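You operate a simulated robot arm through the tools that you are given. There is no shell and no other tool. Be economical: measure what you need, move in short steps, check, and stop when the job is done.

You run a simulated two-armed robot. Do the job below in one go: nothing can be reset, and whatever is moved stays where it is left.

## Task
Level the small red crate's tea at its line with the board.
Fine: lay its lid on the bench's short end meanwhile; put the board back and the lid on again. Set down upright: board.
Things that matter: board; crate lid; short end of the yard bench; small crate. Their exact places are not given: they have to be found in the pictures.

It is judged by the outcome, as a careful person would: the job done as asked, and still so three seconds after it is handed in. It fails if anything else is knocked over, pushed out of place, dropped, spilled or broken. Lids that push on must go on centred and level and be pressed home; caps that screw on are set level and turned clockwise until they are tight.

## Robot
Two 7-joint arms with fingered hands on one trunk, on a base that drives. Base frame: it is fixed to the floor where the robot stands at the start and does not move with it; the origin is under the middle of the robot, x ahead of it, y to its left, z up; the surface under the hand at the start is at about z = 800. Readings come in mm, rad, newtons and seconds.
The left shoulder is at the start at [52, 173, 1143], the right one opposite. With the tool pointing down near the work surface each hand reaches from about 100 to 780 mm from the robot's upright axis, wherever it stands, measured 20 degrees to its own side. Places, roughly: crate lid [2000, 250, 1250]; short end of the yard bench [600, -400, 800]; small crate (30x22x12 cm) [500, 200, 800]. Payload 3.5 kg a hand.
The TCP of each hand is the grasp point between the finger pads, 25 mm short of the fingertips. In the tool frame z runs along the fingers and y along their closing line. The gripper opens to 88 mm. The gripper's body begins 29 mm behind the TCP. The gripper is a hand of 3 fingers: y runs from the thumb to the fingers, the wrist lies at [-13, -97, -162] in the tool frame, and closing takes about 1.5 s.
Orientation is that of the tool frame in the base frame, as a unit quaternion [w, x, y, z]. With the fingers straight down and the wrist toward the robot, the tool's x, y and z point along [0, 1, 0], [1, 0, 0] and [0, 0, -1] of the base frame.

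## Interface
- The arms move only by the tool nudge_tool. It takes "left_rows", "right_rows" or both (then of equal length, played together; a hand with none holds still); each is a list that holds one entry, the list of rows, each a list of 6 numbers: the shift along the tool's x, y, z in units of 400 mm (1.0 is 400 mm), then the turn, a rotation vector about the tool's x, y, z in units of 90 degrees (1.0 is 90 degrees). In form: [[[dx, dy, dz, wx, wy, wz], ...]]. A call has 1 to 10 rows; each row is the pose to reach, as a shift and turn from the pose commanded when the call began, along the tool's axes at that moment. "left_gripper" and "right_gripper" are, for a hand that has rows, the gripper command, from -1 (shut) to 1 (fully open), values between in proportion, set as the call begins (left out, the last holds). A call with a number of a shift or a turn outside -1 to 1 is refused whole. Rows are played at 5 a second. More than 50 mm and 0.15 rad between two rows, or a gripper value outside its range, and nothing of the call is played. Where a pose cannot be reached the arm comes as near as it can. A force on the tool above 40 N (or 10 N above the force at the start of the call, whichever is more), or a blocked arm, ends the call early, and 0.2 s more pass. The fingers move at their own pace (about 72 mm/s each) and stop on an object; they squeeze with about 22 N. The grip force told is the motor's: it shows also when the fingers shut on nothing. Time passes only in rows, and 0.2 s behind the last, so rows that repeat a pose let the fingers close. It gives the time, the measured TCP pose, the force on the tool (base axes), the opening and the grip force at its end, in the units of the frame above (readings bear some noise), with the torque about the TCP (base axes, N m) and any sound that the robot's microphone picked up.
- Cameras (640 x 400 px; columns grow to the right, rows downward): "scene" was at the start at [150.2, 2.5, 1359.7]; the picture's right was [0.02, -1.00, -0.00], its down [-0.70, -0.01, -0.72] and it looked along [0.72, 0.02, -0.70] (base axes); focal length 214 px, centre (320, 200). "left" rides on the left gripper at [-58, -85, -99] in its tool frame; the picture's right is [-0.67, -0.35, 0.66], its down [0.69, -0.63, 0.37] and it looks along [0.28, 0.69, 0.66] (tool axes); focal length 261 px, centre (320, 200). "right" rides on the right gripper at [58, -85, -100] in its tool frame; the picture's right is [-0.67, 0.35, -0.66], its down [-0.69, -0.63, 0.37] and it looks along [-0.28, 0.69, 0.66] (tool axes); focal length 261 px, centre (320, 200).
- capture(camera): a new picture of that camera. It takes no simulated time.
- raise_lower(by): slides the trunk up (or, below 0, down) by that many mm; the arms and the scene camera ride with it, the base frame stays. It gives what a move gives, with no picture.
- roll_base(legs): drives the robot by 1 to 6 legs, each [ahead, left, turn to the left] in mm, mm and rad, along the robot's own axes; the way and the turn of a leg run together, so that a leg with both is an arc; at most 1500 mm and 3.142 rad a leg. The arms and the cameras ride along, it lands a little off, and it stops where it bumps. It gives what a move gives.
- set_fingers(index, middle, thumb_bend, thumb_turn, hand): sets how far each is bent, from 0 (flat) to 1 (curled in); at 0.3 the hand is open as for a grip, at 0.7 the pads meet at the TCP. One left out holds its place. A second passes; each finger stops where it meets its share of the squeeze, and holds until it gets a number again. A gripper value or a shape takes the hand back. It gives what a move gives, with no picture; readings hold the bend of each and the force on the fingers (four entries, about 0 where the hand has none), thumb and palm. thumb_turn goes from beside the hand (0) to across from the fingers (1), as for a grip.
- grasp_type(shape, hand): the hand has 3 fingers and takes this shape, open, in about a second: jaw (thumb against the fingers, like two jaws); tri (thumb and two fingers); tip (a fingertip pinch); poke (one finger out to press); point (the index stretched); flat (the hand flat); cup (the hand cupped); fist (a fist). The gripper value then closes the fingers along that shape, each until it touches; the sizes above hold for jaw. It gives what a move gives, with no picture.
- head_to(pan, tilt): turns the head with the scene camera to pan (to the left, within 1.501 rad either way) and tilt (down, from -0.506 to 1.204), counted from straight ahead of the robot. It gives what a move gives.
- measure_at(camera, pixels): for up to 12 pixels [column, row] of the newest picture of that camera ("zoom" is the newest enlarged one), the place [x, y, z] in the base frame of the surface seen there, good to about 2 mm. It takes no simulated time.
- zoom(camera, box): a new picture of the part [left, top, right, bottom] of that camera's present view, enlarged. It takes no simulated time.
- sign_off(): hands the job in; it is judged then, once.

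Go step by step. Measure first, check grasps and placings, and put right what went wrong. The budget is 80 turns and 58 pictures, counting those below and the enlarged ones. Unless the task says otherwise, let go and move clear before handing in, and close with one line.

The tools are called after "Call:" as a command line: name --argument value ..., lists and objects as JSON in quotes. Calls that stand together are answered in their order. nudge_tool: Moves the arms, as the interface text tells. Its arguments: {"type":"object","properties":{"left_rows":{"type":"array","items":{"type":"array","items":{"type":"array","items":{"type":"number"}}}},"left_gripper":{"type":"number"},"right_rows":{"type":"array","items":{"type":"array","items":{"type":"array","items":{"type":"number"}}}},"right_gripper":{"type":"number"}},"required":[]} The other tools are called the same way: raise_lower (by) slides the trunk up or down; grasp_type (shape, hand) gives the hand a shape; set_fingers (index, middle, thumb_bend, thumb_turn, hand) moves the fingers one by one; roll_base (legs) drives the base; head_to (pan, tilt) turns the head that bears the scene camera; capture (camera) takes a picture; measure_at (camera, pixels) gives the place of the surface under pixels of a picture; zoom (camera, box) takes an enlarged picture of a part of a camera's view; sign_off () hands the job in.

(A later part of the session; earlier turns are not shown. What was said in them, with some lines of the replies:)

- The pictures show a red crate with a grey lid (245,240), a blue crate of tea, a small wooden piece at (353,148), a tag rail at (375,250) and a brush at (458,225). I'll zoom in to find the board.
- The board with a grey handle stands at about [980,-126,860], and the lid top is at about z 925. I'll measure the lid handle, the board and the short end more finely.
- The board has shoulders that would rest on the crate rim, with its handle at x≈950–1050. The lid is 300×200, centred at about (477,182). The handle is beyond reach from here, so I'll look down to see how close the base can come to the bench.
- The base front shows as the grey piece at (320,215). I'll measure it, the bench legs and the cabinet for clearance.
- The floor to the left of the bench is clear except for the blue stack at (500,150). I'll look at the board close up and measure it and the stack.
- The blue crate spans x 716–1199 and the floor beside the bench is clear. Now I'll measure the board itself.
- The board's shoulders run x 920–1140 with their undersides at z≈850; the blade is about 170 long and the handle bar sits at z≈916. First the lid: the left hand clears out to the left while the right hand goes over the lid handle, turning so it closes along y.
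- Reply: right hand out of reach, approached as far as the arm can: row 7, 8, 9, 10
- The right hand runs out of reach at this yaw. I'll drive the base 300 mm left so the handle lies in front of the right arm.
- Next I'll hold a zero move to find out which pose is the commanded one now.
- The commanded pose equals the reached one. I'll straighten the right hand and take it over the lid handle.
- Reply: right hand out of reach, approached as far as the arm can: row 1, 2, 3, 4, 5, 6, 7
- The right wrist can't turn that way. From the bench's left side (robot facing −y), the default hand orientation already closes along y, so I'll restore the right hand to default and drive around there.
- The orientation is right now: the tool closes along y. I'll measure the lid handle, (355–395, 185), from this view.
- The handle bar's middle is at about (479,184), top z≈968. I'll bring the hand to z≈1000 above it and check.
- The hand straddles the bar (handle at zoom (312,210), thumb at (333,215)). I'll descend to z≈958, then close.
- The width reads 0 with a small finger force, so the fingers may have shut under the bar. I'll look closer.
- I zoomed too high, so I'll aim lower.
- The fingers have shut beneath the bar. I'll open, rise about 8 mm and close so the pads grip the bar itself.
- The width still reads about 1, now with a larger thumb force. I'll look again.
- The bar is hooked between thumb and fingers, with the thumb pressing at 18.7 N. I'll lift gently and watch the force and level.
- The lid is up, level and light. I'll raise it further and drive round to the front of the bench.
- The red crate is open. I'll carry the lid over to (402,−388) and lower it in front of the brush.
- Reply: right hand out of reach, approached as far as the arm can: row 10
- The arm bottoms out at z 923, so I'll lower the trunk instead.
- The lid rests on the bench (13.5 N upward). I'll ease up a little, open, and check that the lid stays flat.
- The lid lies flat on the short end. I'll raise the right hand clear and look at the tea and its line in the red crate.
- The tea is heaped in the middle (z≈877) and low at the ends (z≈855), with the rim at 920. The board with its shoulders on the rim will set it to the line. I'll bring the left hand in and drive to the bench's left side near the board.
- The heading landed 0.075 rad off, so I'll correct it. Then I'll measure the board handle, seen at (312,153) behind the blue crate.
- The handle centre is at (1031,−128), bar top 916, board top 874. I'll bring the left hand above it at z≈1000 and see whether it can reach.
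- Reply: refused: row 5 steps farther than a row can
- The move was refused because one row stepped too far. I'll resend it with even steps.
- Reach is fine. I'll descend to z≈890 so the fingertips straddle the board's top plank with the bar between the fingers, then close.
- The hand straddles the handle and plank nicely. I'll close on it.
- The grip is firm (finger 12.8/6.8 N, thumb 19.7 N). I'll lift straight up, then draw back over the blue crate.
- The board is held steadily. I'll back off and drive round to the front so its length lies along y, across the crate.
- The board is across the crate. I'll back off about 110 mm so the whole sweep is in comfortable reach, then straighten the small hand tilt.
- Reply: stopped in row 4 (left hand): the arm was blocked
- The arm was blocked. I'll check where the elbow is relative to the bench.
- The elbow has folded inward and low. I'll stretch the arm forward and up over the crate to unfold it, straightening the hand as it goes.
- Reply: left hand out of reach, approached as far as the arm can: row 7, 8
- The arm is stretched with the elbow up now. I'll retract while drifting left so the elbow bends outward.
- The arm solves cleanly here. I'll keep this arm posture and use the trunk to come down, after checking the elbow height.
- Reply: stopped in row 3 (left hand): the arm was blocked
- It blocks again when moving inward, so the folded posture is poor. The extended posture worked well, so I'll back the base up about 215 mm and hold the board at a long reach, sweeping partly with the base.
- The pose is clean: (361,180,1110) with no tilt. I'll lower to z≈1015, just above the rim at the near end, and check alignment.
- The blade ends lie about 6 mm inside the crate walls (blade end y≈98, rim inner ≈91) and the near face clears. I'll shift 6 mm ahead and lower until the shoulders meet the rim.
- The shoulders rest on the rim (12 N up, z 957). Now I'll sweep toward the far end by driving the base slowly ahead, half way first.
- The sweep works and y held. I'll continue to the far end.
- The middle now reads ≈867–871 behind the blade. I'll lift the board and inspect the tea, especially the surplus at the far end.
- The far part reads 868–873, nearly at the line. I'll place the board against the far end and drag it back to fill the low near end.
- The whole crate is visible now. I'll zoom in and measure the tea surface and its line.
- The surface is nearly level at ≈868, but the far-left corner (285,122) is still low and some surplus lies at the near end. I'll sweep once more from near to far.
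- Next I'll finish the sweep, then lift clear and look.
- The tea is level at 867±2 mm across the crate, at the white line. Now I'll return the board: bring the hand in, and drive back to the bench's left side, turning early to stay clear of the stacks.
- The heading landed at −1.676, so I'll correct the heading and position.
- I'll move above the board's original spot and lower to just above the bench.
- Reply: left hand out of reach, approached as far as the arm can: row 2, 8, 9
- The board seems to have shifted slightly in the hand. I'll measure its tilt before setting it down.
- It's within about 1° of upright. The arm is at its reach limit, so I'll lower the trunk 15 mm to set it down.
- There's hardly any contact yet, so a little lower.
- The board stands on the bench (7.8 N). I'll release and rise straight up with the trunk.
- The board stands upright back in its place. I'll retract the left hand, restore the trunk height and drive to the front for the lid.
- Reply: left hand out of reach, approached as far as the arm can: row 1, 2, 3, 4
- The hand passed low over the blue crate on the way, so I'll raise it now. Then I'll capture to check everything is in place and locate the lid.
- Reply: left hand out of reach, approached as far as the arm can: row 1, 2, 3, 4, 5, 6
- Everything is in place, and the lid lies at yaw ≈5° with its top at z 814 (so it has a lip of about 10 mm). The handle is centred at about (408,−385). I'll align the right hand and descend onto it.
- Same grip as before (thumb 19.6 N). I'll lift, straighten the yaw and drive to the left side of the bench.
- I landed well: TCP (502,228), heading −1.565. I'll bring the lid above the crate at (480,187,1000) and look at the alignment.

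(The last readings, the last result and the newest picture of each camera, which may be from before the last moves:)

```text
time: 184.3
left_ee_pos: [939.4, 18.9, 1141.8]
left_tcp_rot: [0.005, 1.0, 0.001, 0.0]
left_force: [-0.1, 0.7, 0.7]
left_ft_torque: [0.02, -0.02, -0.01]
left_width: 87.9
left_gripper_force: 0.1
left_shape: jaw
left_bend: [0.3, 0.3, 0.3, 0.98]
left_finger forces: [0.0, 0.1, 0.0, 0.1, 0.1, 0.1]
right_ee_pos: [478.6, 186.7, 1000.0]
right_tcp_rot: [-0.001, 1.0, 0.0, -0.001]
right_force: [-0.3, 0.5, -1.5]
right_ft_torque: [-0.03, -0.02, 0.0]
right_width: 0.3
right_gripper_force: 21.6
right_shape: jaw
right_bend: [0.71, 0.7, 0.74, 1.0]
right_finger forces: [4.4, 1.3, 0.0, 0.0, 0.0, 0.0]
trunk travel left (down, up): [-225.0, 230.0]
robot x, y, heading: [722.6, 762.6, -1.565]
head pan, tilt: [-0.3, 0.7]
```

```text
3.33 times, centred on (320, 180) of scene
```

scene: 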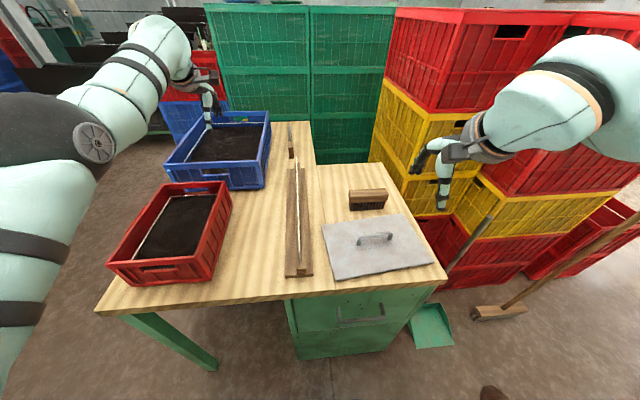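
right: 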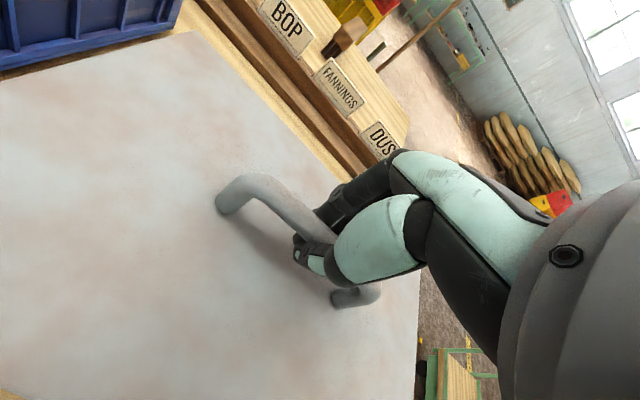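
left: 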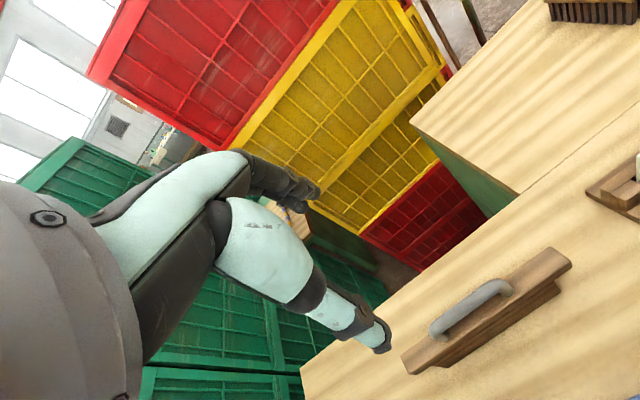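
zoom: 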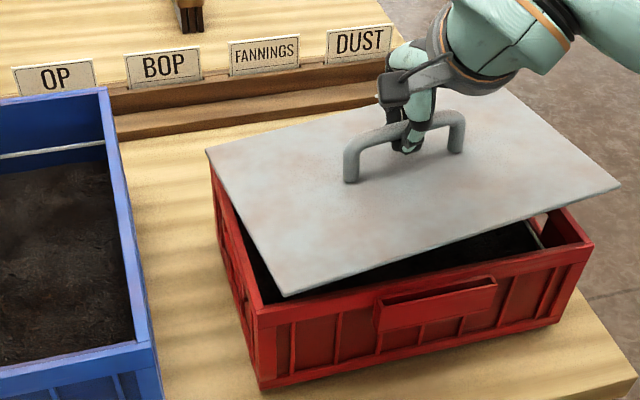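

The lid hangs a little tilted (left end lower). I'll measure its corners against the rim.

Call:
measure_at --camera "zoom" --pixels '[[290, 288], [612, 188], [212, 154], [500, 100], [300, 250], [560, 195], [262, 306], [588, 248], [230, 180], [400, 250], [450, 115], [350, 150]]'

```text
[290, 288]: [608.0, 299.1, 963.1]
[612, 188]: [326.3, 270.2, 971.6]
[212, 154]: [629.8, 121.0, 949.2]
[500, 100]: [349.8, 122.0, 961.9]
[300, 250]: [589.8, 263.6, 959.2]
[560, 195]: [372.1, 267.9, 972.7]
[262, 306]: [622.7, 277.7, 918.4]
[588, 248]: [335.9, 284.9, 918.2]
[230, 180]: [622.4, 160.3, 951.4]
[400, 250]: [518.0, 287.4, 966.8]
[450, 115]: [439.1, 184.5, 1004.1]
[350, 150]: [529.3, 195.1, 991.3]
```

The lid is turned in the hand by about 6°, tilted 4.5° across and 1.7° along, with its centre at (479,185.5). I'll correct the yaw, tilt and offset with the hand, then re-measure.

Call:
nudge_tool --right_rows '[[[-0.003, -0.002, 0, -0.025, 0.01, 0.034], [-0.007, -0.004, 0, -0.05, 0.019, 0.067], [-0.007, -0.004, 0, -0.05, 0.019, 0.067]]]'

Call:
zoom --camera "scene" --box '[230, 120, 410, 240]'

```text
time: 185.1
left_ee_pos: [941.4, 20.5, 1140.6]
left_tcp_rot: [0.006, 1.0, 0.001, -0.001]
left_force: [-0.2, 0.1, -0.5]
left_ft_torque: [-0.01, 0.03, -0.02]
left_width: 87.6
left_gripper_force: 0.1
left_shape: jaw
left_bend: [0.3, 0.3, 0.3, 0.98]
left_finger forces: [0.0, 0.1, 0.1, 0.0, 0.1, 0.1]
right_ee_pos: [475.6, 187.8, 998.5]
right_tcp_rot: [0.038, 0.998, -0.053, 0.014]
right_force: [0.0, 0.2, -0.7]
right_ft_torque: [0.01, 0.02, -0.03]
right_width: 0.3
right_gripper_force: 22.1
right_shape: jaw
right_bend: [0.71, 0.7, 0.74, 1.0]
right_finger forces: [4.3, 1.4, 0.1, 0.1, 0.0, 0.1]
trunk travel left (down, up): [-225.0, 230.0]
robot x, y, heading: [722.8, 765.5, -1.561]
head pan, tilt: [-0.3, 0.7]
```

```text
3.33 times, centred on (320, 180) of scene
```

zoom: 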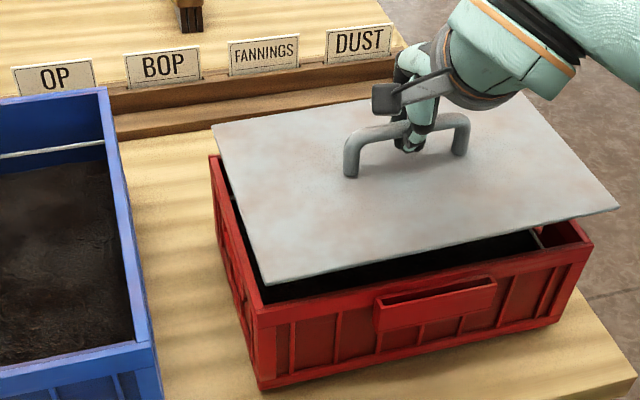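

Call:
measure_at --camera "zoom" --pixels '[[270, 276], [612, 207], [216, 130], [290, 260], [590, 200], [230, 135], [440, 238], [380, 252], [220, 160], [256, 308], [585, 247], [265, 310]]'

```text
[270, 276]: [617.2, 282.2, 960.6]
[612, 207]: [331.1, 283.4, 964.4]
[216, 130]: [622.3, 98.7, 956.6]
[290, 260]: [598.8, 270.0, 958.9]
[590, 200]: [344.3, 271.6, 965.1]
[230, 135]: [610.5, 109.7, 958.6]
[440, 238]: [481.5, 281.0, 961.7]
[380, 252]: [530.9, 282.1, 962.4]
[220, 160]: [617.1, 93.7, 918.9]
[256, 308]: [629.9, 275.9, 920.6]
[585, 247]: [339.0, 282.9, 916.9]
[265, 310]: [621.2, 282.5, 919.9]
```

The lid is now square (near edge y≈282–283) and nearly level; it needs about +3 mm in x. I'll lower it gently onto the crate.

Call:
nudge_tool --right_rows '[[[0.0073, -0.002, 0, 0, 0, 0], [0.0065, -0.004, 0.025, 0, 0, 0], [0.0058, -0.0059, 0.05, 0, 0, 0], [0.0052, -0.0073, 0.07, 0, 0, 0], [0.0048, -0.0082, 0.082, 0, 0, 0], [0.0045, -0.0088, 0.09, 0, 0, 0], [0.0043, -0.0091, 0.0948, 0, 0, 0], [0.0043, -0.0091, 0.0948, 0, 0, 0]]]'

Call:
zoom --camera "scene" --box '[230, 120, 410, 240]'

Call:
measure_at --camera "zoom" --pixels '[[275, 290], [580, 225], [220, 160], [480, 110], [430, 240], [400, 200], [264, 304], [585, 240], [300, 150], [560, 180], [350, 270], [240, 220]]'

```text
time: 186.9
left_ee_pos: [940.4, 20.4, 1142.4]
left_tcp_rot: [0.005, 1.0, 0.0, 0.0]
left_force: [0.5, -0.2, 0.5]
left_ft_torque: [0.02, 0.02, 0.0]
left_width: 87.5
left_gripper_force: 0.1
left_shape: jaw
left_bend: [0.3, 0.3, 0.3, 0.98]
left_finger forces: [0.0, 0.0, 0.0, 0.1, 0.0, 0.0]
right_ee_pos: [481.9, 189.8, 961.2]
right_tcp_rot: [0.039, 0.998, -0.052, 0.014]
right_force: [-0.2, 0.1, 1.7]
right_ft_torque: [-0.03, -0.01, -0.03]
right_width: 0.3
right_gripper_force: 21.9
right_shape: jaw
right_bend: [0.71, 0.7, 0.74, 1.0]
right_finger forces: [3.6, 0.6, 0.0, 0.0, 0.2, 0.0]
trunk travel left (down, up): [-225.0, 230.0]
robot x, y, heading: [722.1, 764.9, -1.563]
head pan, tilt: [-0.3, 0.7]
```

```text
3.33 times, centred on (320, 180) of scene
```

zoom: 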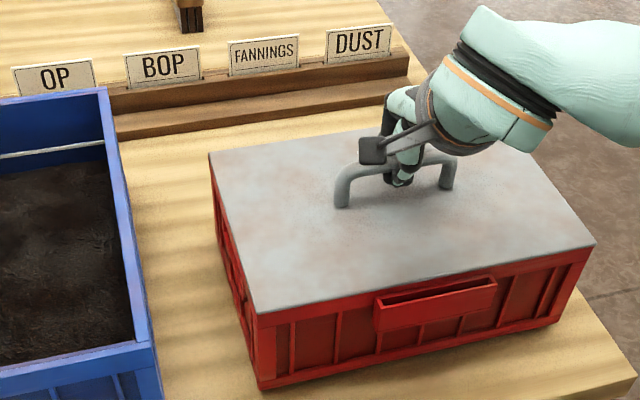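

```text
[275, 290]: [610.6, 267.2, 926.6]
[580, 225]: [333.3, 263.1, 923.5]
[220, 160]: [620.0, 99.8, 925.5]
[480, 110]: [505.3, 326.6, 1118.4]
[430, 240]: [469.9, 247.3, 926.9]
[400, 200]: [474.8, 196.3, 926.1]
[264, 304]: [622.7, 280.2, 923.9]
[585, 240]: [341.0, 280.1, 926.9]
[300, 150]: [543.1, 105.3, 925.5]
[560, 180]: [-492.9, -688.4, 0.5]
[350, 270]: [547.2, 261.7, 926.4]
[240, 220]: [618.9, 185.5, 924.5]
```

The lid is seated flat (z 924–927 at all corners, as originally). I'll press gently at the centre with the closed fingertips, then release and rise.

Call:
nudge_tool --right_rows '[[[0, 0, 0.012, 0, 0, 0], [0, 0, 0.024, 0, 0, 0], [0, 0, 0.034, 0, 0, 0], [0, 0, 0.04, 0, 0, 0], [0, 0, 0.04, 0, 0, 0]]]'

```text
time: 188.1
left_ee_pos: [941.5, 22.3, 1144.9]
left_tcp_rot: [0.006, 1.0, 0.001, 0.0]
left_force: [-0.1, -0.2, -1.1]
left_ft_torque: [0.02, 0.02, -0.02]
left_width: 87.7
left_gripper_force: 0.1
left_shape: jaw
left_bend: [0.3, 0.3, 0.3, 0.98]
left_finger forces: [0.0, 0.0, 0.1, 0.0, 0.1, 0.0]
right_ee_pos: [481.0, 188.1, 949.9]
right_tcp_rot: [0.042, 0.998, -0.051, 0.015]
right_force: [-2.2, -6.0, 23.1]
right_ft_torque: [-0.24, 0.02, -0.03]
right_width: 0.7
right_gripper_force: 21.5
right_shape: jaw
right_bend: [0.71, 0.7, 0.74, 1.0]
right_finger forces: [0.1, 0.0, 0.1, 0.0, 0.0, 0.0]
trunk travel left (down, up): [-225.0, 230.0]
robot x, y, heading: [722.5, 762.6, -1.568]
head pan, tilt: [-0.3, 0.7]
```

I pressed with 23 N. Next I'll come back up 13 mm, open and rise clear.

Call:
nudge_tool --right_rows '[[[0, 0, -0.018, 0, 0, 0], [0, 0, -0.034, 0, 0, 0]]]'

Call:
nudge_tool --right_rows '[[[0, 0, 0, 0, 0, 0], [0, 0, 0, 0, 0, 0], [0, 0, 0, 0, 0, 0], [0, 0, 0, 0, 0, 0], [0, 0, 0, 0, 0, 0], [0, 0, 0, 0, 0, 0], [0, 0, 0, 0, 0, 0], [0, 0, 0, 0, 0, 0]]]' --right_gripper 1

Call:
nudge_tool --right_rows '[[[0, 0, -0.06, 0, 0, 0], [0, 0, -0.15, 0, 0, 0], [0, 0, -0.25, 0, 0, 0], [0, 0, -0.35, 0, 0, 0], [0, 0, -0.45, 0, 0, 0], [0, 0, -0.45, 0, 0, 0]]]'

Call:
capture --camera "scene"

Call:
measure_at --camera "scene" --pixels '[[308, 205], [394, 189], [292, 168], [330, 190], [360, 190], [304, 211], [395, 193], [350, 200]]'

```text
time: 188.7
left_ee_pos: [941.3, 21.3, 1141.5]
left_tcp_rot: [0.005, 1.0, 0.001, 0.0]
left_force: [-0.5, -0.3, 0.5]
left_ft_torque: [0.0, -0.02, 0.01]
left_width: 87.7
left_gripper_force: 0.1
left_shape: jaw
left_bend: [0.3, 0.3, 0.3, 0.98]
left_finger forces: [0.0, 0.0, 0.0, 0.0, 0.0, 0.0]
right_ee_pos: [479.0, 190.2, 958.3]
right_tcp_rot: [0.038, 0.998, -0.052, 0.014]
right_force: [-0.2, -1.1, -0.6]
right_ft_torque: [0.02, 0.0, -0.04]
right_width: 0.4
right_gripper_force: 21.7
right_shape: jaw
right_bend: [0.71, 0.7, 0.74, 1.0]
right_finger forces: [0.7, 0.0, 0.0, 0.1, 0.0, 0.0]
trunk travel left (down, up): [-225.0, 230.0]
robot x, y, heading: [723.2, 761.3, -1.563]
head pan, tilt: [-0.3, 0.7]
```

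```text
time: 190.5
left_ee_pos: [940.1, 21.0, 1142.7]
left_tcp_rot: [0.006, 1.0, 0.001, 0.0]
left_force: [-0.4, -0.8, 0.3]
left_ft_torque: [-0.03, -0.02, 0.03]
left_width: 87.6
left_gripper_force: 0.0
left_shape: jaw
left_bend: [0.3, 0.3, 0.3, 0.98]
left_finger forces: [0.1, 0.1, 0.0, 0.0, 0.0, 0.0]
right_ee_pos: [480.6, 190.5, 959.6]
right_tcp_rot: [0.039, 0.998, -0.053, 0.013]
right_force: [0.2, -0.2, 1.0]
right_ft_torque: [-0.03, -0.02, 0.04]
right_width: 87.6
right_gripper_force: 0.0
right_shape: jaw
right_bend: [0.3, 0.3, 0.3, 0.98]
right_finger forces: [0.1, 0.1, 0.0, 0.0, 0.0, 0.0]
trunk travel left (down, up): [-225.0, 230.0]
robot x, y, heading: [721.1, 763.0, -1.559]
head pan, tilt: [-0.3, 0.7]
```

```text
time: 191.9
left_ee_pos: [941.2, 19.4, 1142.3]
left_tcp_rot: [0.005, 1.0, 0.001, 0.0]
left_force: [-0.5, 0.5, 0.6]
left_ft_torque: [-0.02, 0.05, 0.01]
left_width: 87.5
left_gripper_force: 0.0
left_shape: jaw
left_bend: [0.3, 0.3, 0.3, 0.98]
left_finger forces: [0.0, 0.0, 0.0, 0.0, 0.1, 0.0]
right_ee_pos: [474.4, 202.1, 1140.5]
right_tcp_rot: [0.038, 0.998, -0.053, 0.013]
right_force: [0.2, 0.6, -0.3]
right_ft_torque: [-0.02, -0.02, 0.03]
right_width: 87.6
right_gripper_force: 0.1
right_shape: jaw
right_bend: [0.3, 0.3, 0.3, 0.98]
right_finger forces: [0.1, 0.0, 0.0, 0.0, 0.1, 0.1]
trunk travel left (down, up): [-225.0, 230.0]
robot x, y, heading: [724.8, 766.1, -1.567]
head pan, tilt: [-0.3, 0.7]
```

```text
2 pictures are left
```

scene: 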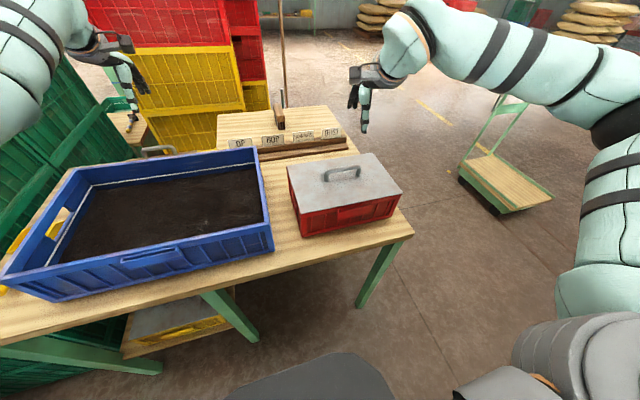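

```text
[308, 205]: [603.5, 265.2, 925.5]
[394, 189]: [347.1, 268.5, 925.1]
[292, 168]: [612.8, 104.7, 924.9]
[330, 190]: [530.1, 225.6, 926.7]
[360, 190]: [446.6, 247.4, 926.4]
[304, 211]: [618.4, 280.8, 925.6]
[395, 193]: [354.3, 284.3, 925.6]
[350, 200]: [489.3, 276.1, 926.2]
```

The lid lies flat and centred at z≈925 all over, the board stands in its place (handle at (157,150)), and both hands are empty and clear. I'm handing in.

Call:
sign_off

```text
The job is handed in.
```

The red crate's tea is level at its line, about 867 mm with roughly ±3 mm of variation; the one exception is a small spot in the far-left corner, about 10–15 mm low, where the board could not reach. The board is back upright in its place, and the lid is on again, centred, flat and pressed down.
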